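You operate a simulated robot arm through the tools that you are given. There is no shell and no other tool. Be economical: measure what you need, move in short steps, check, and stop when the job is done.

Carry out the task below with a simulated robot arm. There is one attempt and no reset: what you move stays moved.

## Task
Put things in order on the top of the film bench. At the end: the black pad is on the loan sheet on a grey board (marked "Loan Form"); the spool of yellow thread is on the print on an orange board; the grey narrow yellow-label box from the top of the film bench stands where the spool of yellow thread stood; the blue memory card from the top of the film bench stands where the black pad stood; whatever was shut is shut again. Leave all else as you found it, and nothing knocked over.

It is judged by the outcome, as a careful person would: the job done as asked, and still so three seconds after it is handed in. It fails if anything else is knocked over, pushed out of place, dropped, spilled or broken. Flat cloth is picked up by pressing the open fingertips on it (5 to 10 N) and closing them slowly along it; thin cloth reads only 2 to 8 mm in the jaws.

## Robot
A 7-joint arm with a two-finger parallel gripper, fixed in place. Base frame: the origin is at the foot of the arm, x ahead of it, y to its left, z up; the work surface is at about z = 800. Units: mm, degrees, N and s.
With the tool pointing down near the work surface it reaches from about 240 to 680 mm from the base axis. Its first joint turns from -66.0 to 66.0 degrees. Payload 2.4 kg.
The tool frame sits at the grasp point between the pads (the TCP): z along the fingers, y along the line on which they close. The tips reach 30 mm beyond it. Largest opening 94 mm; finger width 28, thickness 10; the body of the gripper, 50 by 96 mm, starts 55 mm behind the TCP.
Orientation is that of the tool frame in the base frame, as a unit quaternion [w, x, y, z]. With the fingers straight down and closing along the base's y, the tool's x points along the base's -x, its y along +y and its z along -z.

## Interface
- The arm moves only by the tool drive_tool. Its argument "series" is a list of rows, each a list of 3 entries, a list of its own where there are three numbers: the closure in counts, from 0 (fully open) to 255 (shut), then the shift along the tool's x, y, z in mm, then the turn, a rotation vector about the tool's x, y, z in degrees. In form: [[grip, [x, y, z], [ax, ay, az]], ...]. A call has 1 to 12 rows; each row is the pose to reach, as a shift and turn from the pose commanded when the call began, along the tool's axes at that moment. Each row takes 0.2 s and may step no farther than 50 mm and 8.6 degrees from the row before; otherwise, or with a gripper value out of range, the whole call is refused. A pose out of reach is approached as far as the arm can. The call stops where the force on the tool passes 40 N (or 10 N more than at its start, if that is more) or the arm is blocked; 0.2 s more then pass. The fingers move at their own pace (about 153 mm/s each) and stop on an object; they squeeze with about 25 N. The grip force told is the motor's: it shows also when the fingers shut on nothing. Time passes only in rows, and 0.2 s behind the last, so rows that repeat a pose let the fingers close. It gives the time, the measured TCP pose, the force on the tool (base axes), the opening and the grip force at its end, in the units of the frame above (readings bear some noise).
- Cameras (640 x 400 px; columns grow to the right, rows downward): "scene" is fixed at [24.1, 473.9, 1433.4]; the picture's right is [-0.77, -0.63, 0.00], its down [-0.41, 0.51, -0.76] and it looks along [0.48, -0.59, -0.65] (base axes); focal length 339 px, centre (320, 200). "wrist" rides on the gripper at [76, 14, -103] in the tool frame; the picture's right is [-0.18, 0.98, 0.00], its down [-0.75, -0.14, -0.64] and it looks along [-0.63, -0.12, 0.77] (tool axes); focal length 243 px, centre (320, 200). There is no depth. A picture from a camera that has moved, and an enlarged one, comes with that camera's place and axes in the base frame and with its lens. The place of the scene camera against the robot may be out by one fixed shift of up to 12 mm in any direction.
- get_image(camera): a new picture of that camera. It takes no simulated time.
- close_up(camera, box): a new picture of the part [left, top, right, bottom] of that camera's present view, enlarged. It takes no simulated time.
- close_job(): hands the job in; it is judged then, once.

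Work in short steps. Places have to be worked out from the pictures, the camera data and where the tool is seen: move nearer, look again, correct. Check each grasp and each placing, and mend what went wrong. You have 120 turns and 76 pictures in all, those below and enlarged ones among them. Open the gripper and draw the arm clear of the work before you hand the job in, unless the task says otherwise; then end with one line.

The tools are called after "Call:" as a command line: name --argument value ..., lists and objects as JSON in quotes. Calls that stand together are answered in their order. drive_tool: Moves the arm, as the interface text tells. Its arguments: {"type":"object","properties":{"series":{"type":"array","items":{"type":"array"}}},"required":["series"]} The other tools are called the same way: get_image (camera) takes a picture; close_up (camera, box) takes an enlarged picture of a part of a camera's view; close_job () hands the job in.

At the start:

```text
time: 0.0
tool_pos: [400.1, 72.6, 1088.9]
orientation: [0.0, -0.001, 1.0, 0.0]
force: [-1.0, 0.3, 0.1]
gripper_width: 93.8
grip_force: 0.0
```

scene: 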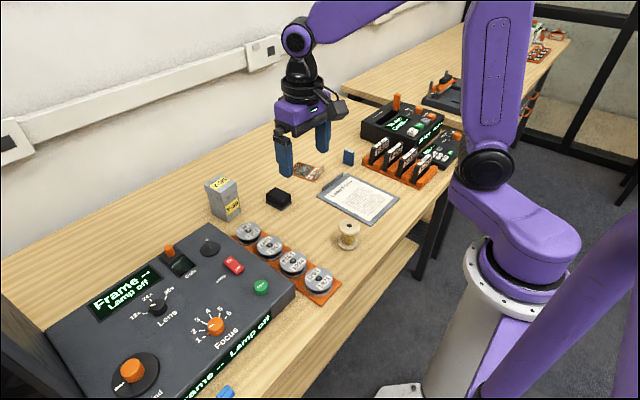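
wrist: 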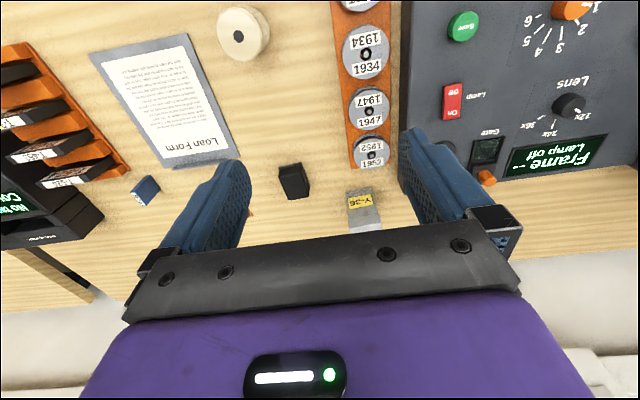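

I'll enlarge the relevant part of the bench to identify the objects first.

Call:
close_up --camera "scene" --box '[190, 130, 410, 268]'

Call:
close_up --camera "wrist" --box '[80, 0, 400, 240]'

```text
2.90 times, centred on (300, 199) of scene
camera zoom: at [24.1, 473.9, 1433.4], right [-0.77, -0.63, 0.0], down [-0.41, 0.51, -0.76], along [0.48, -0.59, -0.65], focal length 983 px, centre (378, 203)
```

zoom: 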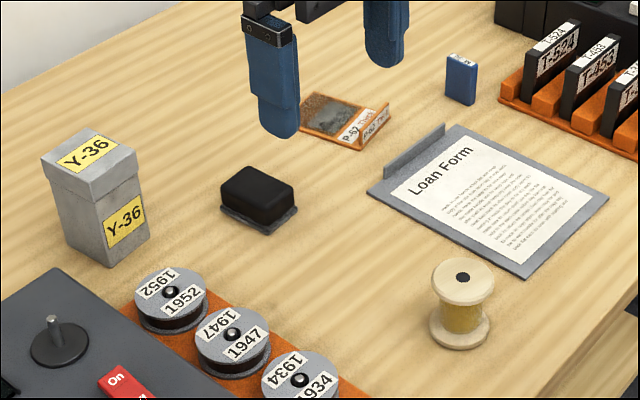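

```text
1.67 times, centred on (240, 120) of wrist
camera zoom: at [323.1, 87.1, 1191.8], right [0.18, 0.98, 0.0], down [0.75, -0.14, 0.64], along [0.63, -0.12, -0.77], focal length 404 px, centre (453, 333)
```

zoom: 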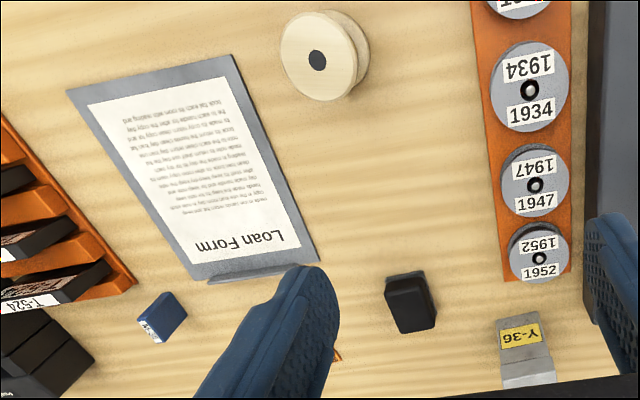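

Rough estimates: pad (578,-13), spool (335,-10), box (644,112), card (534,-299), print (608,-187), loan sheet (404,-184). I move above the pad for a closer look.

Call:
drive_tool --series '[[0, [-40, -20, 20], [0, 0, 0]], [0, [-80, -40, 50], [0, 0, 0]], [0, [-110, -60, 80], [0, 0, 0]], [0, [-140, -75, 110], [0, 0, 0]], [0, [-160, -86, 139], [0, 0, 0]], [0, [-160, -86, 139], [0, 0, 0]]]'

Call:
get_image --camera "wrist"

Call:
get_image --camera "scene"

```text
refused: row 2 steps farther than a row can; nothing moved
```

```text
71 pictures are left
camera wrist: at [323.1, 87.1, 1191.8], right [0.18, 0.98, 0.0], down [0.75, -0.14, 0.64], along [0.63, -0.12, -0.77], focal length 243 px, centre (320, 200)
```

wrist: 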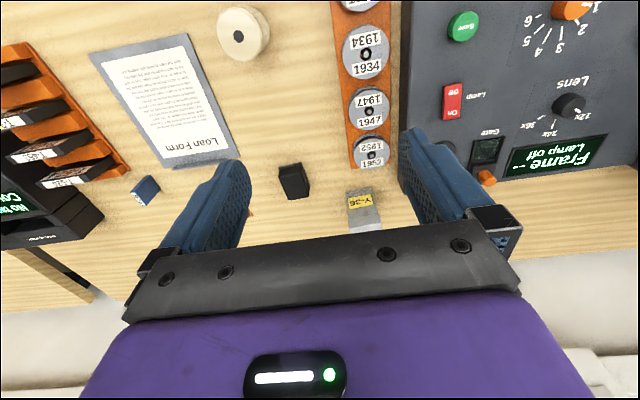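

```text
70 pictures are left
```

scene: 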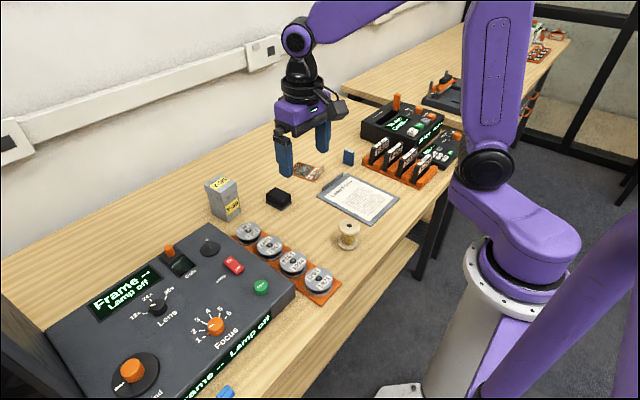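

The step was over 50 mm; I repeat it with even steps of about 42 mm.

Call:
drive_tool --series '[[0, [-27, -14, 23], [0, 0, 0]], [0, [-54, -29, 46], [0, 0, 0]], [0, [-81, -43, 69], [0, 0, 0]], [0, [-108, -58, 92], [0, 0, 0]], [0, [-135, -72, 116], [0, 0, 0]], [0, [-160, -86, 139], [0, 0, 0]], [0, [-160, -86, 139], [0, 0, 0]]]'

Call:
get_image --camera "wrist"

```text
time: 1.6
tool_pos: [558.9, -14.1, 950.0]
orientation: [0.0, -0.001, 1.0, 0.0]
force: [-0.2, -0.1, -0.2]
gripper_width: 94.1
grip_force: 0.2
```

```text
69 pictures are left
camera wrist: at [483.2, 0.5, 1052.2], right [0.18, 0.98, 0.0], down [0.75, -0.14, 0.64], along [0.63, -0.12, -0.77], focal length 243 px, centre (320, 200)
```

wrist: 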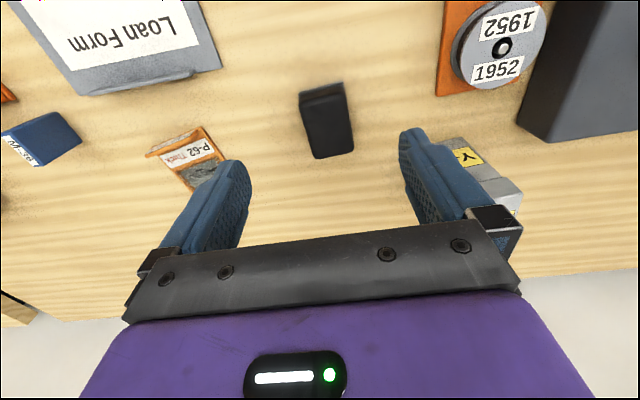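

A close-up will give the pad's outline precisely.

Call:
close_up --camera "wrist" --box '[270, 60, 382, 180]'

Call:
close_up --camera "wrist" --box '[0, 80, 260, 240]'

```text
3.33 times, centred on (326, 120) of wrist
camera zoom: at [483.2, 0.5, 1052.2], right [0.18, 0.98, 0.0], down [0.75, -0.14, 0.64], along [0.63, -0.12, -0.77], focal length 809 px, centre (300, 467)
```

zoom: 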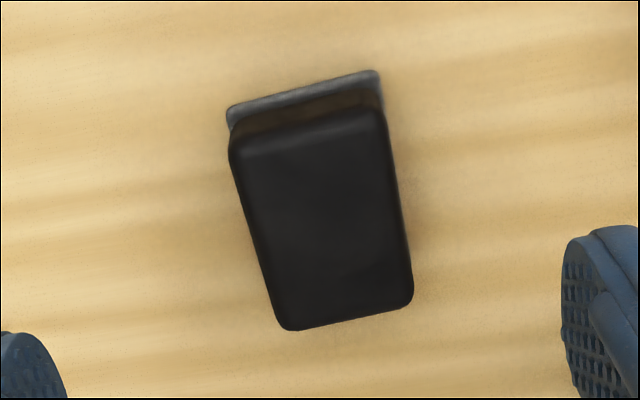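

```text
2.46 times, centred on (130, 160) of wrist
camera zoom: at [483.2, 0.5, 1052.2], right [0.18, 0.98, 0.0], down [0.75, -0.14, 0.64], along [0.63, -0.12, -0.77], focal length 597 px, centre (788, 298)
```

zoom: 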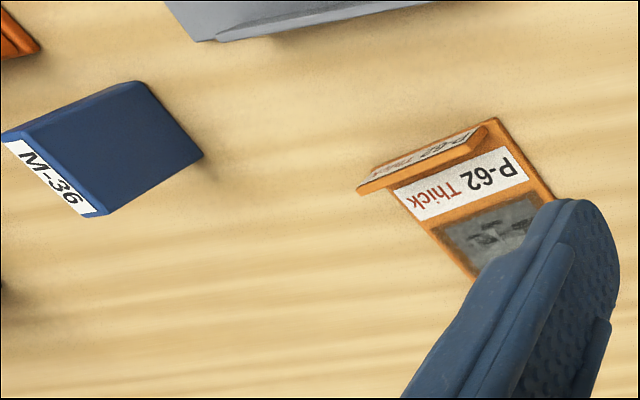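

Pad spans x 550–610, y −33…11, yawed about 4° CCW; centre ≈(580,−11). I align and descend around it, tips ending about 6 mm above the table.

Call:
drive_tool --series '[[0, [-21, 3, 0], [0, 0, -4]], [0, [-21, 3, 40], [0, 0, -4]], [0, [-21, 3, 80], [0, 0, -4]], [0, [-21, 3, 113], [0, 0, -4]], [0, [-21, 3, 113], [0, 0, -4]]]'

Call:
get_image --camera "wrist"

```text
time: 2.8
tool_pos: [581.1, -9.7, 837.2]
orientation: [0.0, -0.035, 0.999, 0.0]
force: [-0.2, -0.9, 0.6]
gripper_width: 94.0
grip_force: 0.0
```

```text
66 pictures are left
camera wrist: at [504.0, -1.8, 939.2], right [0.11, 0.99, 0.0], down [0.76, -0.09, 0.64], along [0.64, -0.07, -0.77], focal length 243 px, centre (320, 200)
```

wrist: 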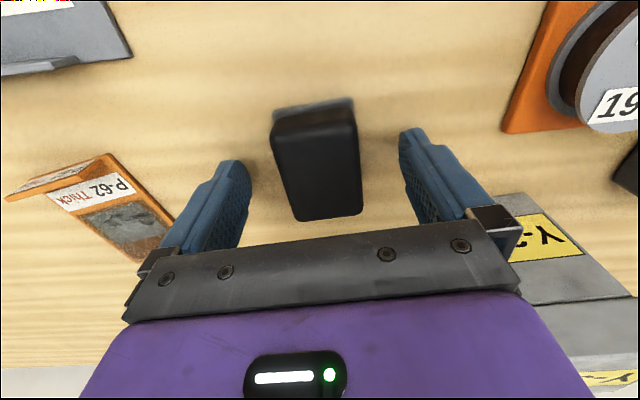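

The pad is centred between the fingers; I close on it and let it settle.

Call:
drive_tool --series '[[120, [0, 0, 0], [0, 0, 0]], [200, [0, 0, 0], [0, 0, 0]], [255, [0, 0, 0], [0, 0, 0]], [255, [0, 0, 0], [0, 0, 0]]]'

```text
time: 3.8
tool_pos: [581.6, -10.2, 836.9]
orientation: [0.001, -0.036, 0.999, 0.0]
force: [-0.2, 0.7, 0.5]
gripper_width: 47.1
grip_force: 24.5
```

Gripped at 47 mm with 24.5 N. Lift straight up and check.

Call:
drive_tool --series '[[255, [0, 0, -30], [0, 0, 0]], [255, [0, 0, -70], [0, 0, 0]], [255, [0, 0, -113], [0, 0, 0]], [255, [0, 0, -113], [0, 0, 0]]]'

Call:
get_image --camera "wrist"

```text
time: 4.8
tool_pos: [581.1, -10.2, 951.1]
orientation: [0.001, -0.034, 0.999, 0.0]
force: [-0.2, 0.3, 0.1]
gripper_width: 0.2
grip_force: 24.9
```

```text
65 pictures are left
camera wrist: at [504.0, -1.6, 1054.1], right [0.11, 0.99, 0.0], down [0.76, -0.09, 0.64], along [0.64, -0.07, -0.77], focal length 243 px, centre (320, 200)
```

wrist: 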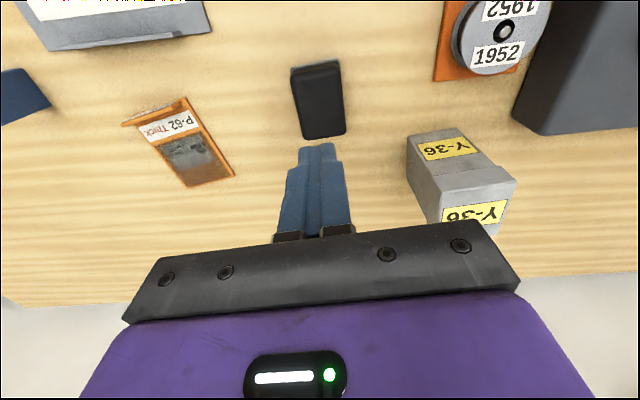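

The pad slipped out and stayed in place. I go back a little lower (tips ~1.5 mm off the table) and will lift slowly.

Call:
drive_tool --series '[[0, [0, 0, 0], [0, 0, 0]], [0, [0, 0, 0], [0, 0, 0]], [0, [0, 0, 40], [0, 0, 0]], [0, [0, 0, 80], [0, 0, 0]], [0, [0, 0, 112], [0, 0, 0]], [0, [0, 0, 119], [0, 0, 0]], [0, [0, 0, 119], [0, 0, 0]]]'

Call:
close_up --camera "wrist" --box '[200, 70, 460, 240]'

Call:
close_up --camera "scene" --box '[230, 150, 330, 220]'

```text
time: 6.4
tool_pos: [580.4, -11.1, 831.1]
orientation: [0.0, -0.035, 0.999, 0.0]
force: [0.0, -0.5, 0.0]
gripper_width: 93.9
grip_force: 0.0
```

```text
2.35 times, centred on (330, 155) of wrist
camera zoom: at [503.4, -0.9, 933.5], right [0.11, 0.99, 0.0], down [0.76, -0.09, 0.64], along [0.64, -0.07, -0.77], focal length 571 px, centre (296, 306)
```

zoom: 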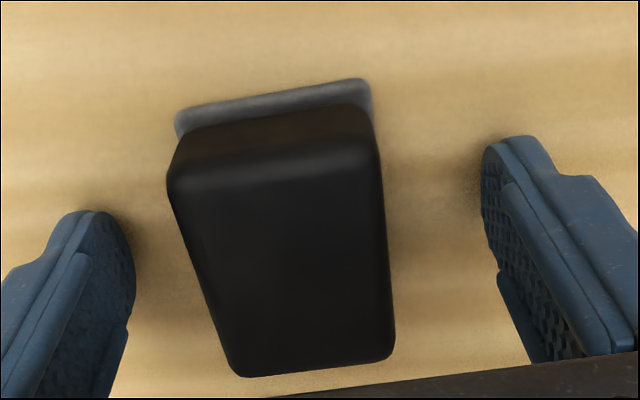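

```text
5.71 times, centred on (280, 185) of scene
camera zoom: at [24.1, 473.9, 1433.4], right [-0.77, -0.63, 0.0], down [-0.41, 0.51, -0.76], along [0.48, -0.59, -0.65], focal length 1937 px, centre (549, 286)
```

zoom: 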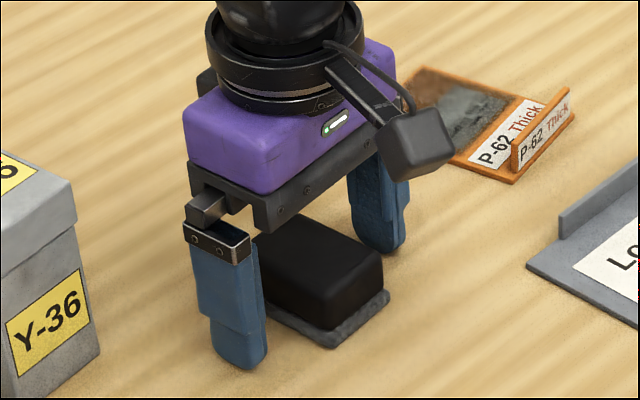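

Tips are now near the table at either side of the pad. Close, then lift slowly by 5 mm steps.

Call:
drive_tool --series '[[150, [0, 0, 0], [0, 0, 0]], [255, [0, 0, 0], [0, 0, 0]], [255, [0, 0, 0], [0, 0, 0]], [255, [0, 0, 0], [0, 0, 0]], [255, [0, 0, -2], [0, 0, 0]], [255, [0, 0, -5], [0, 0, 0]], [255, [0, 0, -9], [0, 0, 0]], [255, [0, 0, -14], [0, 0, 0]]]'

Call:
close_up --camera "scene" --box '[230, 150, 330, 220]'

```text
time: 8.2
tool_pos: [581.1, -9.9, 846.9]
orientation: [0.0, -0.036, 0.999, 0.0]
force: [-0.2, 0.3, -0.7]
gripper_width: 47.3
grip_force: 25.3
```

```text
5.71 times, centred on (280, 185) of scene
camera zoom: at [24.1, 473.9, 1433.4], right [-0.77, -0.63, 0.0], down [-0.41, 0.51, -0.76], along [0.48, -0.59, -0.65], focal length 1937 px, centre (549, 286)
```

zoom: 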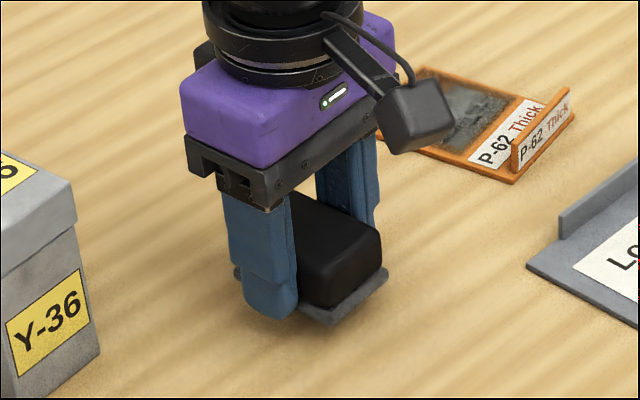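

It rises with the gripper now. Continue lifting at a gentle rate.

Call:
drive_tool --series '[[255, [0, 0, -6], [0, 0, 0]], [255, [0, 0, -14], [0, 0, 0]], [255, [0, 0, -24], [0, 0, 0]], [255, [0, 0, -36], [0, 0, 0]], [255, [0, 0, -48], [0, 0, 0]], [255, [0, 0, -60], [0, 0, 0]], [255, [0, 0, -70], [0, 0, 0]], [255, [0, 0, -78], [0, 0, 0]], [255, [0, 0, -82], [0, 0, 0]], [255, [0, 0, -82], [0, 0, 0]]]'

Call:
get_image --camera "wrist"

```text
time: 10.4
tool_pos: [578.5, -10.1, 928.2]
orientation: [0.0, -0.035, 0.999, -0.001]
force: [0.6, -0.1, -0.3]
gripper_width: 47.6
grip_force: 25.6
```

```text
61 pictures are left
camera wrist: at [503.1, -0.8, 1030.1], right [0.11, 0.99, 0.0], down [0.76, -0.09, 0.64], along [0.64, -0.07, -0.77], focal length 243 px, centre (320, 200)
```

wrist: 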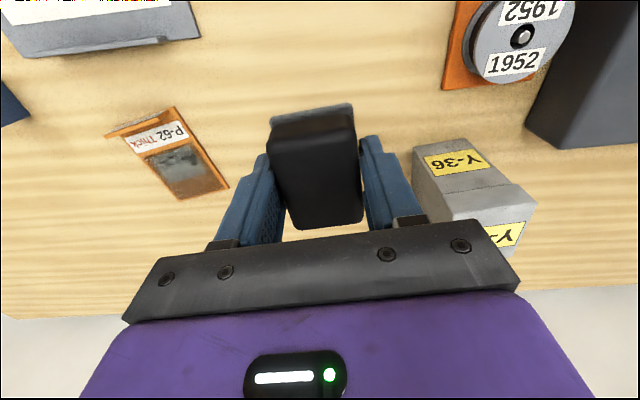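

Held well. The loan paper spans roughly x 337–485, y −232…−116; I carry the pad to above its middle (405,−174).

Call:
drive_tool --series '[[255, [10, -8, 0], [0, 0, 0]], [255, [30, -25, 0], [0, 0, 0]], [255, [55, -45, 0], [0, 0, 0]], [255, [80, -66, 0], [0, 0, 0]], [255, [105, -86, 0], [0, 0, 0]], [255, [130, -107, 0], [0, 0, 0]], [255, [153, -126, 0], [0, 0, 0]], [255, [170, -140, 0], [0, 0, 0]], [255, [180, -148, 0], [0, 0, 0]], [255, [184, -151, 0], [0, 0, 0]], [255, [184, -151, 0], [0, 0, 0]]]'

Call:
get_image --camera "wrist"

Call:
close_up --camera "scene" --box '[270, 120, 430, 240]'

```text
time: 12.8
tool_pos: [408.7, -172.5, 926.6]
orientation: [0.0, -0.035, 0.999, -0.001]
force: [0.5, 0.6, -0.4]
gripper_width: 47.7
grip_force: 24.7
```

```text
60 pictures are left
camera wrist: at [330.6, -164.7, 1029.6], right [0.11, 0.99, 0.0], down [0.76, -0.09, 0.64], along [0.64, -0.07, -0.77], focal length 243 px, centre (320, 200)
```

wrist: 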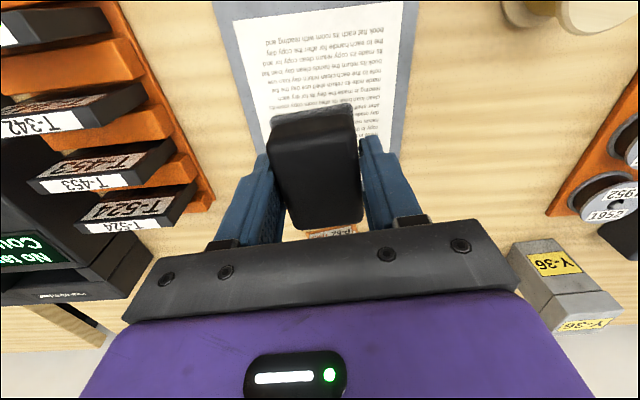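

```text
3.33 times, centred on (350, 180) of scene
camera zoom: at [24.1, 473.9, 1433.4], right [-0.77, -0.63, 0.0], down [-0.41, 0.51, -0.76], along [0.48, -0.59, -0.65], focal length 1130 px, centre (220, 267)
```

zoom: 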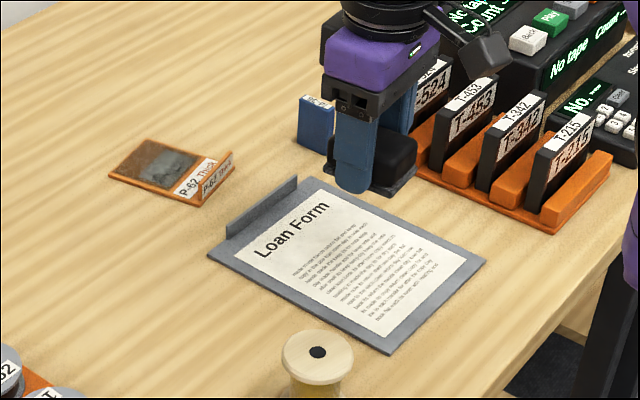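

Position over the paper is good. Descend to just above the board (about 8 mm clear) slowly, shifting 4 mm in +y.

Call:
drive_tool --series '[[255, [0, 2, 12], [0, 0, 0]], [255, [0, 4, 28], [0, 0, 0]], [255, [0, 4, 44], [0, 0, 0]], [255, [0, 4, 60], [0, 0, 0]], [255, [0, 4, 72], [0, 0, 0]], [255, [0, 4, 80], [0, 0, 0]], [255, [0, 4, 83], [0, 0, 0]], [255, [0, 4, 83], [0, 0, 0]]]'

Call:
close_up --camera "scene" --box '[300, 150, 410, 230]'

```text
time: 14.6
tool_pos: [407.8, -169.9, 844.1]
orientation: [0.001, -0.034, 0.999, 0.0]
force: [-0.2, 0.5, -1.1]
gripper_width: 47.5
grip_force: 24.9
```

```text
5.00 times, centred on (355, 190) of scene
camera zoom: at [24.1, 473.9, 1433.4], right [-0.77, -0.63, 0.0], down [-0.41, 0.51, -0.76], along [0.48, -0.59, -0.65], focal length 1695 px, centre (145, 250)
```

zoom: 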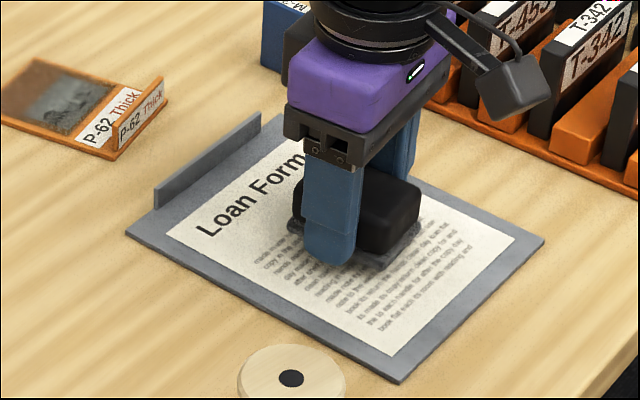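

Well over the paper. Lower 2 mm at a time looking for contact.

Call:
drive_tool --series '[[255, [0, 0, 2], [0, 0, 0]], [255, [0, 0, 4], [0, 0, 0]], [255, [0, 0, 6], [0, 0, 0]], [255, [0, 0, 6], [0, 0, 0]]]'

```text
time: 15.6
tool_pos: [407.0, -168.8, 838.1]
orientation: [0.001, -0.035, 0.999, 0.0]
force: [0.0, 0.0, -0.3]
gripper_width: 47.4
grip_force: 25.1
```

No contact yet; continue in 1 mm steps.

Call:
drive_tool --series '[[255, [0, 0, 1], [0, 0, 0]], [255, [0, 0, 2], [0, 0, 0]], [255, [0, 0, 2.5], [0, 0, 0]], [255, [0, 0, 2.5], [0, 0, 0]]]'

```text
time: 16.6
tool_pos: [406.9, -169.8, 834.9]
orientation: [0.0, -0.034, 0.999, 0.001]
force: [-0.1, 0.2, -0.7]
gripper_width: 47.5
grip_force: 24.9
```

Call:
close_up --camera "scene" --box '[320, 165, 380, 215]'

Call:
drive_tool --series '[[255, [0, 0, 1], [0, 0, 0]], [255, [0, 0, 1], [0, 0, 0]]]'

```text
8.00 times, centred on (350, 190) of scene
camera zoom: at [24.1, 473.9, 1433.4], right [-0.77, -0.63, 0.0], down [-0.41, 0.51, -0.76], along [0.48, -0.59, -0.65], focal length 2712 px, centre (80, 280)
```

zoom: 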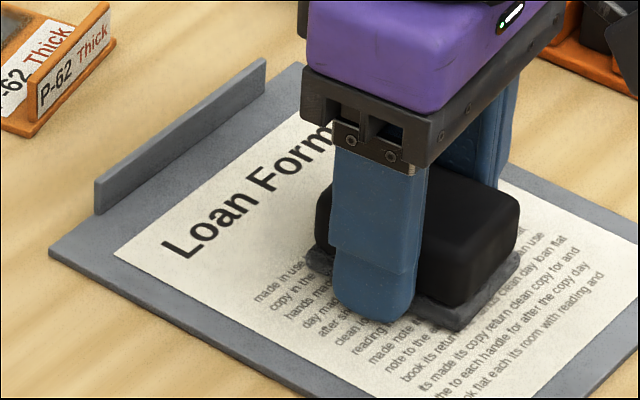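

```text
time: 17.2
tool_pos: [407.5, -168.8, 835.6]
orientation: [-0.001, -0.035, 0.999, 0.0]
force: [-2.3, 0.7, 2.5]
gripper_width: 47.4
grip_force: 24.9
```

Force now shows contact (2.5 N). Open slowly to release and then rise.

Call:
drive_tool --series '[[100, [0, 0, 0], [0, 0, 0]], [50, [0, 0, 0], [0, 0, 0]], [0, [0, 0, 0], [0, 0, 0]], [0, [0, 0, 0], [0, 0, 0]], [0, [0, 0, -40], [0, 0, 0]], [0, [0, 0, -85], [0, 0, 0]], [0, [0, 0, -125], [0, 0, 0]], [0, [0, 0, -125], [0, 0, 0]]]'

Call:
get_image --camera "wrist"

```text
time: 19.0
tool_pos: [406.3, -169.3, 960.9]
orientation: [0.0, -0.035, 0.999, 0.0]
force: [0.2, 0.8, 0.0]
gripper_width: 94.1
grip_force: 0.1
```

```text
56 pictures are left
camera wrist: at [329.1, -160.7, 1062.9], right [0.11, 0.99, 0.0], down [0.76, -0.09, 0.64], along [0.64, -0.07, -0.77], focal length 243 px, centre (320, 200)
```

wrist: 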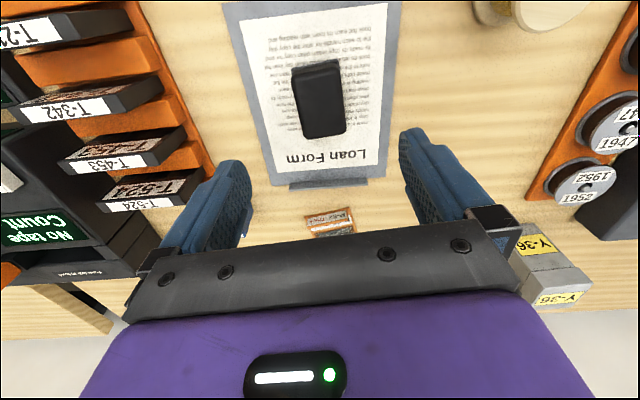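

The pad rests on the loan sheet. Next I fly toward the memory card (est. (541,−291), wide faces toward ±y, ~50 mm tall) for a closer look, also undoing the yaw.

Call:
drive_tool --series '[[0, [-29, -27, 0], [0, 0, 1]], [0, [-58, -54, 0], [0, 0, 2]], [0, [-87, -82, 0], [0, 0, 3]], [0, [-116, -109, 0], [0, 0, 4]], [0, [-116, -109, 0], [0, 0, 4]]]'

Call:
get_image --camera "wrist"

Call:
close_up --camera "scene" --box '[310, 110, 450, 200]'

```text
time: 20.2
tool_pos: [529.5, -270.6, 960.0]
orientation: [0.001, 0.001, 1.0, 0.0]
force: [-0.1, 0.6, 0.8]
gripper_width: 94.1
grip_force: 0.1
```

```text
55 pictures are left
camera wrist: at [453.8, -256.4, 1063.1], right [0.18, 0.98, 0.0], down [0.75, -0.14, 0.64], along [0.63, -0.12, -0.77], focal length 243 px, centre (320, 200)
```

wrist: 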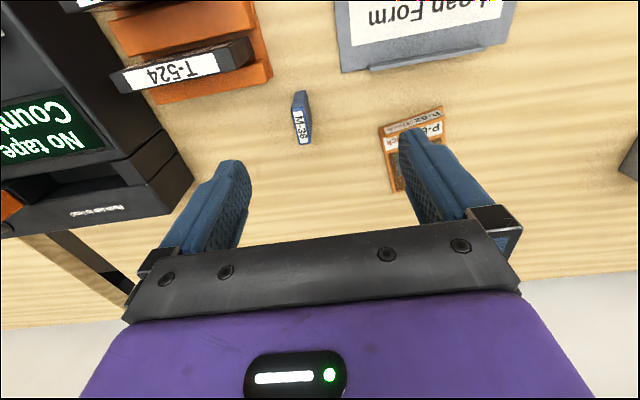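

```text
4.44 times, centred on (380, 155) of scene
camera zoom: at [24.1, 473.9, 1433.4], right [-0.77, -0.63, 0.0], down [-0.41, 0.51, -0.76], along [0.48, -0.59, -0.65], focal length 1507 px, centre (53, 400)
```

zoom: 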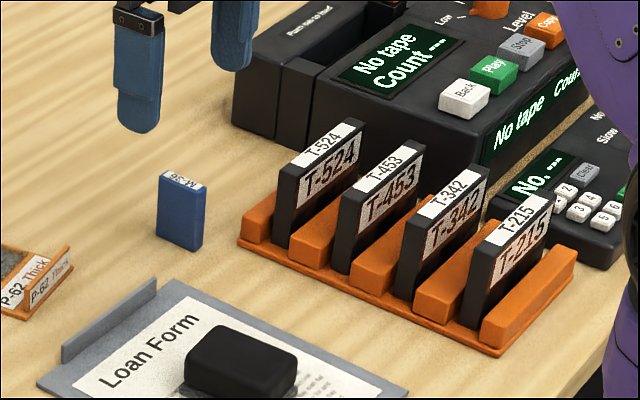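

Call:
close_up --camera "wrist" --box '[230, 60, 390, 180]'

```text
3.33 times, centred on (310, 120) of wrist
camera zoom: at [453.8, -256.4, 1063.1], right [0.18, 0.98, 0.0], down [0.75, -0.14, 0.64], along [0.63, -0.12, -0.77], focal length 809 px, centre (353, 467)
```

zoom: 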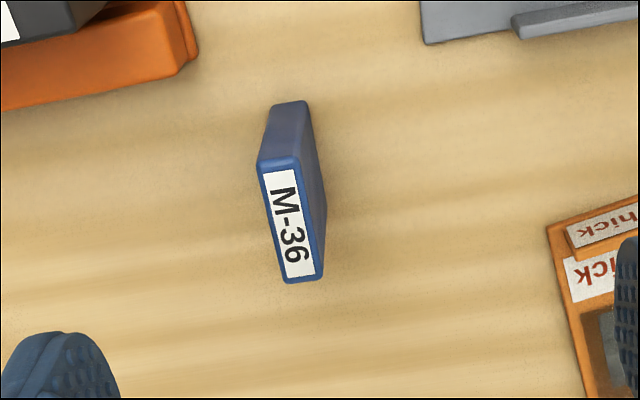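

Card centre (540,−290), ~10 mm thick along y, 51 mm tall. I part-close the fingers to ~50 mm, align and descend to TCP z 836.

Call:
drive_tool --series '[[119, [-10.5, -19.5, 0], [0, 0, 0]], [119, [-10.5, -19.5, 0], [0, 0, 0]], [119, [-10.5, -19.5, 40], [0, 0, 0]], [119, [-10.5, -19.5, 75], [0, 0, 0]], [119, [-10.5, -19.5, 75], [0, 0, 0]]]'

Call:
get_image --camera "wrist"

```text
time: 21.4
tool_pos: [541.8, -289.2, 883.9]
orientation: [-0.001, -0.001, 1.0, 0.0]
force: [-0.9, 0.3, -0.1]
gripper_width: 50.0
grip_force: 0.0
```

```text
52 pictures are left
camera wrist: at [465.5, -275.4, 986.7], right [0.18, 0.98, 0.0], down [0.75, -0.14, 0.64], along [0.63, -0.12, -0.77], focal length 243 px, centre (320, 200)
```

wrist: 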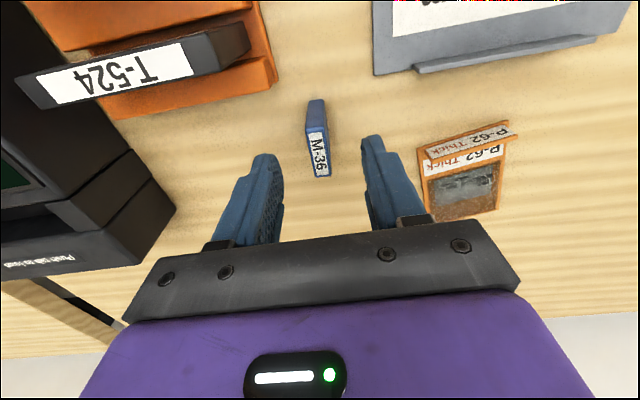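

The card lies in the centre line between the fingers and the recorder is clear on the left. Descend and close gently.

Call:
drive_tool --series '[[119, [1, 0, 25], [0, 0, 0]], [119, [1, 0, 48], [0, 0, 0]], [119, [1, 0, 48], [0, 0, 0]], [180, [1, 0, 48], [0, 0, 0]], [255, [1, 0, 48], [0, 0, 0]], [255, [1, 0, 48], [0, 0, 0]], [255, [1, 0, 48], [0, 0, 0]]]'

Call:
get_image --camera "wrist"

```text
time: 23.0
tool_pos: [540.5, -289.2, 836.7]
orientation: [0.0, 0.0, 1.0, 0.0]
force: [-0.6, 0.2, 0.0]
gripper_width: 15.5
grip_force: 25.1
```

```text
51 pictures are left
camera wrist: at [463.8, -275.4, 939.3], right [0.18, 0.98, 0.0], down [0.75, -0.14, 0.64], along [0.63, -0.12, -0.77], focal length 243 px, centre (320, 200)
```

wrist: 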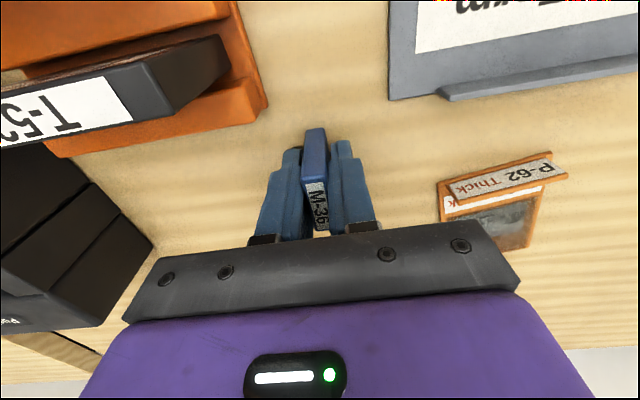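

Gripped (15.5 mm with the pads' contour). Lift slowly.

Call:
drive_tool --series '[[255, [0, 0, -2], [0, 0, 0]], [255, [0, 0, -6], [0, 0, 0]], [255, [0, 0, -14], [0, 0, 0]], [255, [0, 0, -26], [0, 0, 0]], [255, [0, 0, -42], [0, 0, 0]], [255, [0, 0, -60], [0, 0, 0]], [255, [0, 0, -80], [0, 0, 0]], [255, [0, 0, -98], [0, 0, 0]], [255, [0, 0, -110], [0, 0, 0]], [255, [0, 0, -114], [0, 0, 0]], [255, [0, 0, -114], [0, 0, 0]]]'

Call:
get_image --camera "wrist"

```text
time: 25.4
tool_pos: [539.9, -287.9, 951.1]
orientation: [0.0, 0.0, 1.0, 0.001]
force: [-0.4, 0.3, 0.4]
gripper_width: 15.4
grip_force: 24.7
```

```text
50 pictures are left
camera wrist: at [464.1, -275.0, 1053.4], right [0.18, 0.98, 0.0], down [0.75, -0.14, 0.64], along [0.63, -0.12, -0.77], focal length 243 px, centre (320, 200)
```

wrist: 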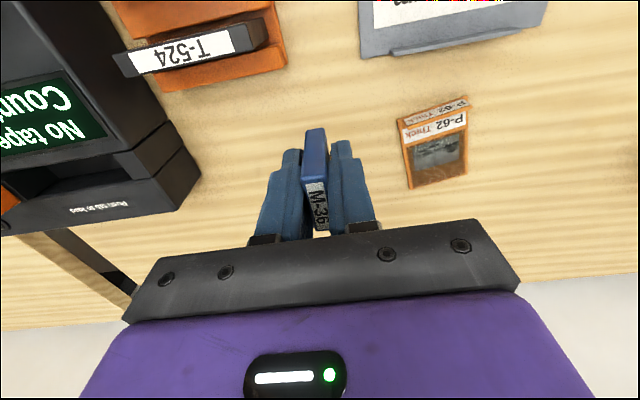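

Card is held upright. Carry it to the pad's former place (580,−11) at this height.

Call:
drive_tool --series '[[255, [-2, 12, 0], [0, 0, 0]], [255, [-6, 38, 0], [0, 0, 0]], [255, [-10, 70, 0], [0, 0, 0]], [255, [-15, 104, 0], [0, 0, 0]], [255, [-20, 138, 0], [0, 0, 0]], [255, [-25, 172, 0], [0, 0, 0]], [255, [-30, 206, 0], [0, 0, 0]], [255, [-35, 240, 0], [0, 0, 0]], [255, [-39, 264, 0], [0, 0, 0]], [255, [-40, 274, 0], [0, 0, 0]], [255, [-40, 277, 0], [0, 0, 0]], [255, [-40, 277, 0], [0, 0, 0]]]'

```text
time: 28.0
tool_pos: [580.2, -11.4, 951.3]
orientation: [0.0, 0.0, 1.0, 0.001]
force: [-0.4, -1.5, 0.6]
gripper_width: 15.5
grip_force: 24.5
```

At the spot. Lower to about 4 mm above, gently.

Call:
drive_tool --series '[[255, [0, 0, 15], [0, 0, 0]], [255, [0, 0, 38], [0, 0, 0]], [255, [0, 0, 62], [0, 0, 0]], [255, [0, 0, 85], [0, 0, 0]], [255, [0, 0, 100], [0, 0, 0]], [255, [0, 0, 108], [0, 0, 0]], [255, [0, 0, 111], [0, 0, 0]], [255, [0, 0, 111], [0, 0, 0]]]'

Call:
close_up --camera "scene" --box '[240, 155, 320, 220]'

```text
time: 29.8
tool_pos: [579.7, -12.9, 838.8]
orientation: [0.0, 0.0, 1.0, 0.0]
force: [-1.0, -0.1, -0.7]
gripper_width: 15.5
grip_force: 24.7
```

```text
6.15 times, centred on (280, 188) of scene
camera zoom: at [24.1, 473.9, 1433.4], right [-0.77, -0.63, 0.0], down [-0.41, 0.51, -0.76], along [0.48, -0.59, -0.65], focal length 2086 px, centre (566, 277)
```

zoom: 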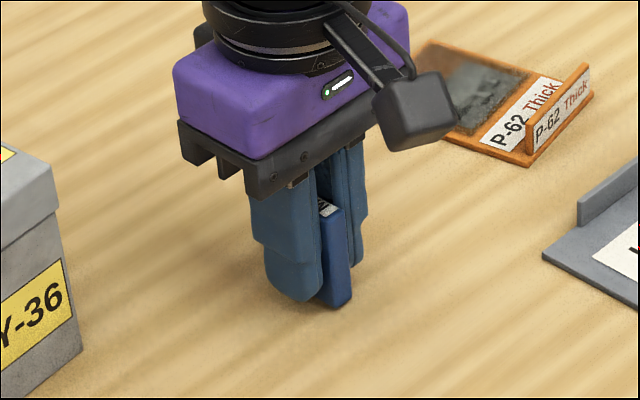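

Millimetres above the table; creep down to contact.

Call:
drive_tool --series '[[255, [0, 0.5, 1], [0, 0, 0]], [255, [0, 1, 2], [0, 0, 0]], [255, [0, 1, 3], [0, 0, 0]], [255, [0, 1, 3], [0, 0, 0]]]'

```text
time: 30.8
tool_pos: [580.4, -11.1, 837.0]
orientation: [0.0, 0.0, 1.0, 0.0]
force: [-0.2, -0.2, -0.7]
gripper_width: 15.6
grip_force: 24.5
```

Call:
drive_tool --series '[[255, [0, 0, 0.5], [0, 0, 0]], [255, [0, 0, 1], [0, 0, 0]], [255, [0, 0, 1], [0, 0, 0]]]'

```text
time: 31.6
tool_pos: [580.8, -10.4, 835.4]
orientation: [0.0, 0.0, 1.0, -0.001]
force: [-3.0, 0.5, 14.6]
gripper_width: 15.2
grip_force: 25.0
```

Contact (14.6 N). Ease back 0.5 mm, open moderately, and rise.

Call:
drive_tool --series '[[255, [0, 0, -0.6], [0, 0, 0]], [200, [0, 0, -0.6], [0, 0, 0]], [150, [0, 0, -0.6], [0, 0, 0]], [110, [0, 0, -0.6], [0, 0, 0]], [110, [0, 0, -0.6], [0, 0, 0]], [110, [0, 0, -30], [0, 0, 0]], [110, [0, 0, -70], [0, 0, 0]], [110, [0, 0, -115], [0, 0, 0]], [110, [0, 0, -115], [0, 0, 0]]]'

Call:
get_image --camera "wrist"

Call:
get_image --camera "scene"

```text
time: 33.6
tool_pos: [580.3, -12.4, 952.4]
orientation: [0.0, 0.0, 1.0, 0.0]
force: [0.4, 0.1, -0.1]
gripper_width: 53.3
grip_force: 0.1
```

```text
48 pictures are left
camera wrist: at [503.5, 2.3, 1054.4], right [0.18, 0.98, 0.0], down [0.75, -0.14, 0.64], along [0.63, -0.12, -0.77], focal length 243 px, centre (320, 200)
```

wrist: 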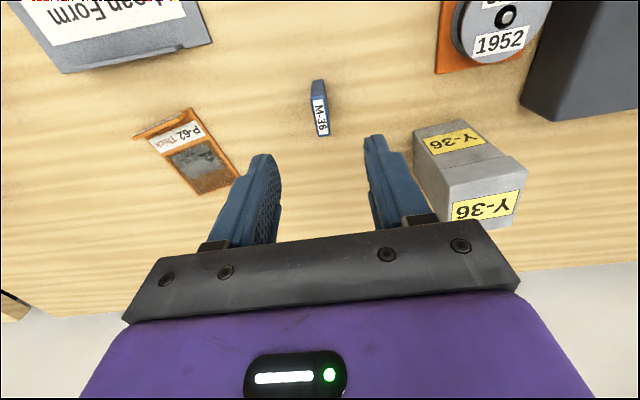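

```text
47 pictures are left
```

scene: 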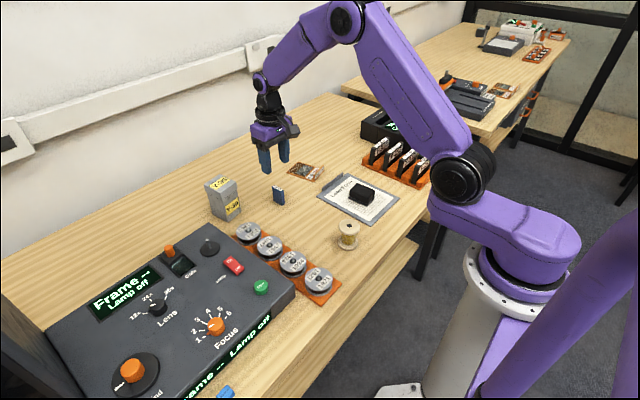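

Card stands. From here, a close-up of the print and of the box for their measurements.

Call:
close_up --camera "wrist" --box '[120, 90, 260, 210]'

Call:
close_up --camera "wrist" --box '[390, 100, 550, 240]'

```text
3.33 times, centred on (190, 150) of wrist
camera zoom: at [503.5, 2.3, 1054.4], right [0.18, 0.98, 0.0], down [0.75, -0.14, 0.64], along [0.63, -0.12, -0.77], focal length 809 px, centre (753, 367)
```

zoom: 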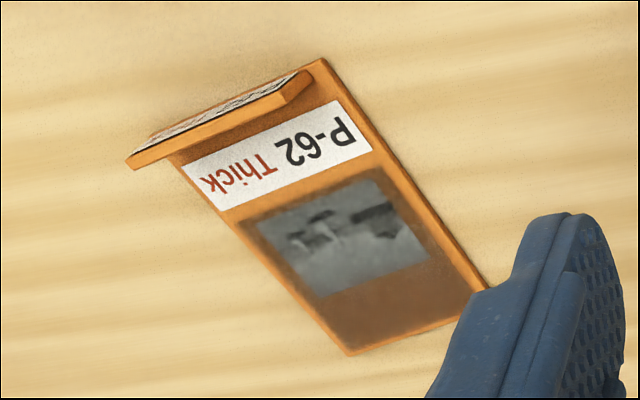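

```text
2.86 times, centred on (470, 170) of wrist
camera zoom: at [503.5, 2.3, 1054.4], right [0.18, 0.98, 0.0], down [0.75, -0.14, 0.64], along [0.63, -0.12, -0.77], focal length 693 px, centre (-109, 286)
```

zoom: 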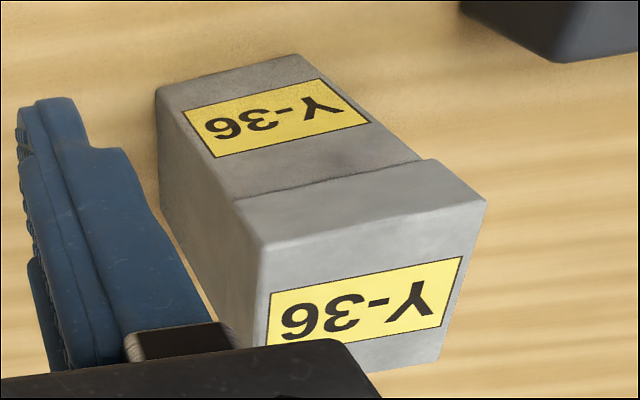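

Measurements: print picture centre ≈(625,−168); box base x 631–688, y 81–133 (yaw ~5°), ~100 mm tall with a lid seam at z≈876. Next the spool: move near it for a look.

Call:
drive_tool --series '[[0, [40, 0, 0], [0, 0, 0]], [0, [85, 0, 0], [0, 0, 0]], [0, [130, 0, 0], [0, 0, 0]], [0, [175, 0, 0], [0, 0, 0]], [0, [215, 0, 0], [0, 0, 0]], [0, [240, 0, 0], [0, 0, 0]], [0, [240, 0, 0], [0, 0, 0]]]'

Call:
get_image --camera "wrist"

Call:
close_up --camera "scene" --box '[190, 165, 310, 240]'

Call:
close_up --camera "scene" --box '[310, 200, 390, 260]'

```text
time: 35.2
tool_pos: [340.2, -12.8, 951.2]
orientation: [0.0, -0.001, 1.0, 0.001]
force: [0.0, -0.1, 0.3]
gripper_width: 93.8
grip_force: 0.1
```

```text
44 pictures are left
camera wrist: at [264.0, 1.8, 1053.4], right [0.18, 0.98, 0.0], down [0.75, -0.14, 0.64], along [0.63, -0.12, -0.77], focal length 243 px, centre (320, 200)
```

wrist: 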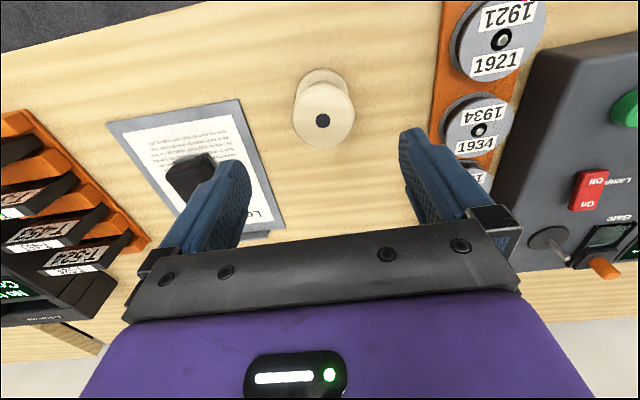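

```text
5.33 times, centred on (250, 202) of scene
camera zoom: at [24.0, 473.9, 1433.4], right [-0.77, -0.63, 0.0], down [-0.41, 0.51, -0.76], along [0.48, -0.59, -0.65], focal length 1808 px, centre (693, 187)
```

zoom: 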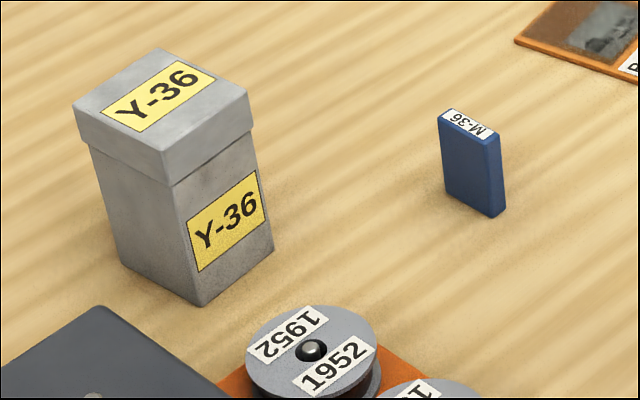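

```text
6.67 times, centred on (350, 230) of scene
camera zoom: at [24.0, 473.9, 1433.4], right [-0.77, -0.63, 0.0], down [-0.41, 0.51, -0.76], along [0.48, -0.59, -0.65], focal length 2260 px, centre (120, 0)
```

zoom: 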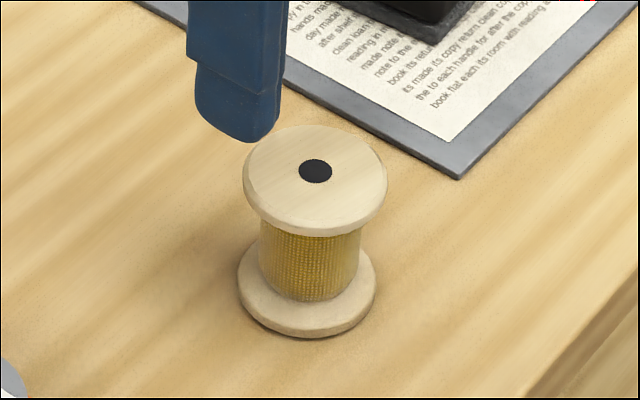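

Spool centre ≈(338,−11), flanges ~48 mm, ~67 mm tall. Descend partway and check.

Call:
drive_tool --series '[[0, [2, 2, 20], [0, 0, 0]], [0, [2, 2, 45], [0, 0, 0]], [0, [2, 2, 45], [0, 0, 0]]]'

Call:
close_up --camera "wrist" --box '[200, 40, 460, 220]'

```text
time: 36.0
tool_pos: [338.7, -8.9, 905.3]
orientation: [0.0, -0.001, 1.0, 0.0]
force: [-0.5, 0.4, 0.0]
gripper_width: 93.9
grip_force: 0.0
```

```text
2.22 times, centred on (330, 130) of wrist
camera zoom: at [262.3, 4.5, 1008.1], right [0.18, 0.98, 0.0], down [0.75, -0.14, 0.64], along [0.63, -0.12, -0.77], focal length 539 px, centre (298, 356)
```

zoom: 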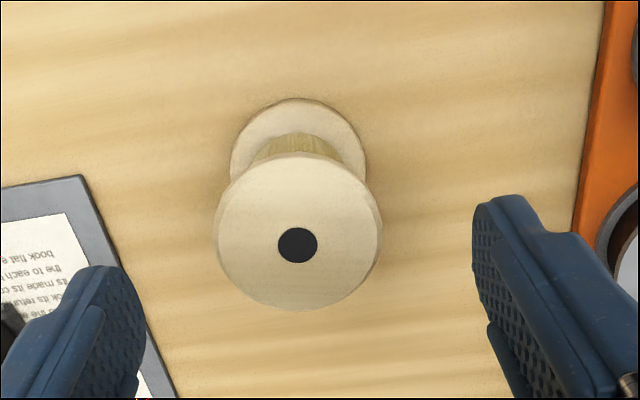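

Centre confirmed at about (337,−10). Descend to TCP 834 and close.

Call:
drive_tool --series '[[0, [1.5, -1, 30], [0, 0, 0]], [0, [1.5, -1, 60], [0, 0, 0]], [0, [1.5, -1, 71], [0, 0, 0]], [0, [1.5, -1, 71], [0, 0, 0]], [90, [1.5, -1, 71], [0, 0, 0]], [150, [1.5, -1, 71], [0, 0, 0]], [255, [1.5, -1, 71], [0, 0, 0]], [255, [1.5, -1, 71], [0, 0, 0]], [255, [1.5, -1, 71], [0, 0, 0]]]'

Call:
get_image --camera "wrist"

```text
time: 38.0
tool_pos: [336.3, -11.7, 833.9]
orientation: [-0.001, 0.001, 1.0, 0.0]
force: [-0.4, 0.2, -0.3]
gripper_width: 52.1
grip_force: 25.0
```

```text
40 pictures are left
camera wrist: at [260.4, 3.7, 936.9], right [0.18, 0.98, 0.0], down [0.75, -0.14, 0.64], along [0.63, -0.12, -0.77], focal length 243 px, centre (320, 200)
```

wrist: 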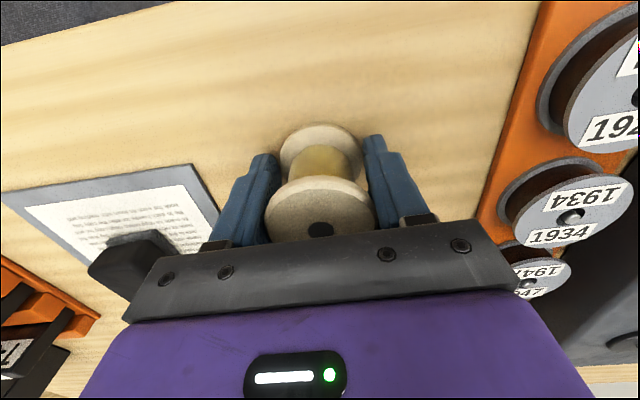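

Gripped (52 mm reading, constant offset as before). Lift slowly.

Call:
drive_tool --series '[[255, [0, 0, -2], [0, 0, 0]], [255, [0, 0, -6], [0, 0, 0]], [255, [0, 0, -14], [0, 0, 0]], [255, [0, 0, -26], [0, 0, 0]], [255, [0, 0, -42], [0, 0, 0]], [255, [0, 0, -60], [0, 0, 0]], [255, [0, 0, -80], [0, 0, 0]], [255, [0, 0, -98], [0, 0, 0]], [255, [0, 0, -106], [0, 0, 0]], [255, [0, 0, -106], [0, 0, 0]]]'

Call:
get_image --camera "wrist"

```text
time: 40.2
tool_pos: [335.5, -11.0, 939.6]
orientation: [0.0, 0.0, 1.0, 0.0]
force: [-0.2, -0.5, -0.2]
gripper_width: 51.9
grip_force: 24.3
```

```text
39 pictures are left
camera wrist: at [259.9, 3.4, 1043.5], right [0.18, 0.98, 0.0], down [0.75, -0.14, 0.64], along [0.63, -0.12, -0.77], focal length 243 px, centre (320, 200)
```

wrist: 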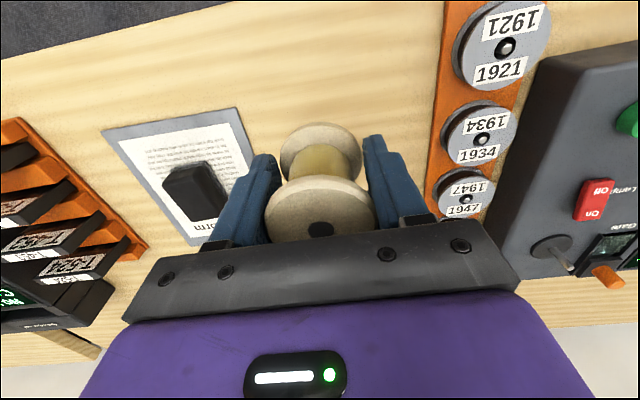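

Held. Carry to above the print at (625,−168).

Call:
drive_tool --series '[[255, [-9, -5, 0], [0, 0, 0]], [255, [-29, -16, 0], [0, 0, 0]], [255, [-58, -31, 0], [0, 0, 0]], [255, [-90, -49, 0], [0, 0, 0]], [255, [-122, -66, 0], [0, 0, 0]], [255, [-154, -83, 0], [0, 0, 0]], [255, [-186, -101, 0], [0, 0, 0]], [255, [-218, -118, 0], [0, 0, 0]], [255, [-247, -134, 0], [0, 0, 0]], [255, [-270, -146, 0], [0, 0, 0]], [255, [-284, -154, 0], [0, 0, 0]], [255, [-289.5, -157, 0], [0, 0, 0]]]'

Call:
get_image --camera "wrist"

Call:
close_up --camera "scene" --box '[250, 110, 370, 190]'

```text
time: 42.8
tool_pos: [627.0, -167.5, 940.8]
orientation: [0.0, -0.001, 1.0, 0.0]
force: [-0.1, 0.4, -0.7]
gripper_width: 51.9
grip_force: 24.9
```

```text
38 pictures are left
camera wrist: at [550.6, -153.4, 1043.1], right [0.18, 0.98, 0.0], down [0.75, -0.14, 0.64], along [0.63, -0.12, -0.77], focal length 243 px, centre (320, 200)
```

wrist: 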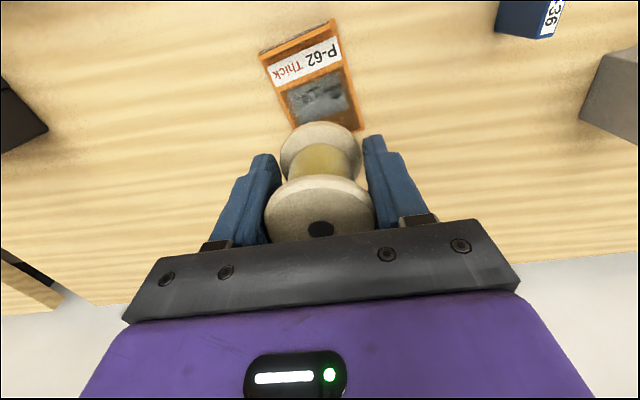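

```text
5.00 times, centred on (310, 150) of scene
camera zoom: at [24.1, 473.9, 1433.4], right [-0.77, -0.63, 0.0], down [-0.41, 0.51, -0.76], along [0.48, -0.59, -0.65], focal length 1695 px, centre (370, 450)
```

zoom: 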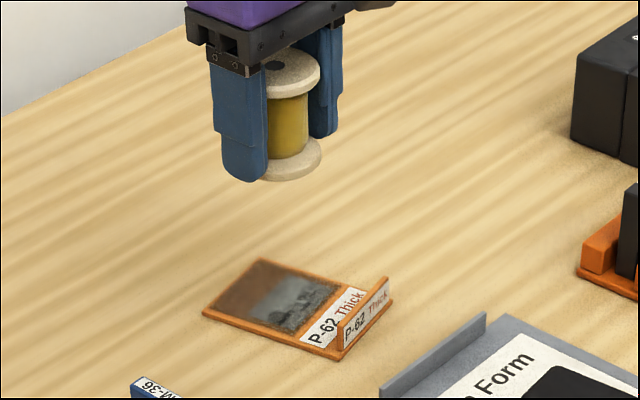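

Print centre recomputed at (625,−168); the spool is right above. Descend to ~6 mm above.

Call:
drive_tool --series '[[255, [0, 0, 12], [0, 0, 0]], [255, [0, 0, 32], [0, 0, 0]], [255, [0, 0, 54], [0, 0, 0]], [255, [0, 0, 74], [0, 0, 0]], [255, [0, 0, 88], [0, 0, 0]], [255, [0, 0, 95], [0, 0, 0]], [255, [0, 0, 96], [0, 0, 0]], [255, [0, 0, 96], [0, 0, 0]]]'

Call:
close_up --camera "scene" --box '[270, 140, 350, 190]'

Call:
get_image --camera "wrist"

```text
time: 44.6
tool_pos: [625.7, -166.8, 844.4]
orientation: [-0.001, 0.001, 1.0, 0.0]
force: [-0.4, -0.4, -0.4]
gripper_width: 51.9
grip_force: 24.8
```

```text
8.00 times, centred on (310, 165) of scene
camera zoom: at [24.1, 473.9, 1433.4], right [-0.77, -0.63, 0.0], down [-0.41, 0.51, -0.76], along [0.48, -0.59, -0.65], focal length 2712 px, centre (400, 480)
```

zoom: 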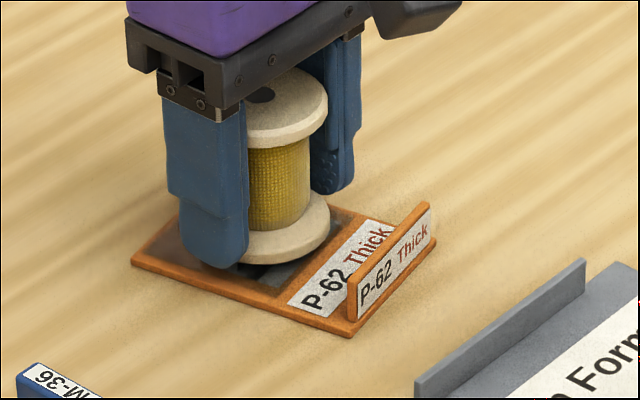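

```text
35 pictures are left
camera wrist: at [549.5, -153.6, 946.9], right [0.18, 0.98, 0.0], down [0.75, -0.14, 0.64], along [0.63, -0.12, -0.77], focal length 243 px, centre (320, 200)
```

wrist: 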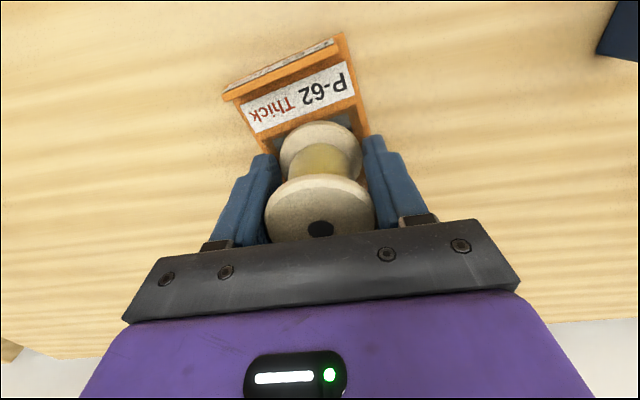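

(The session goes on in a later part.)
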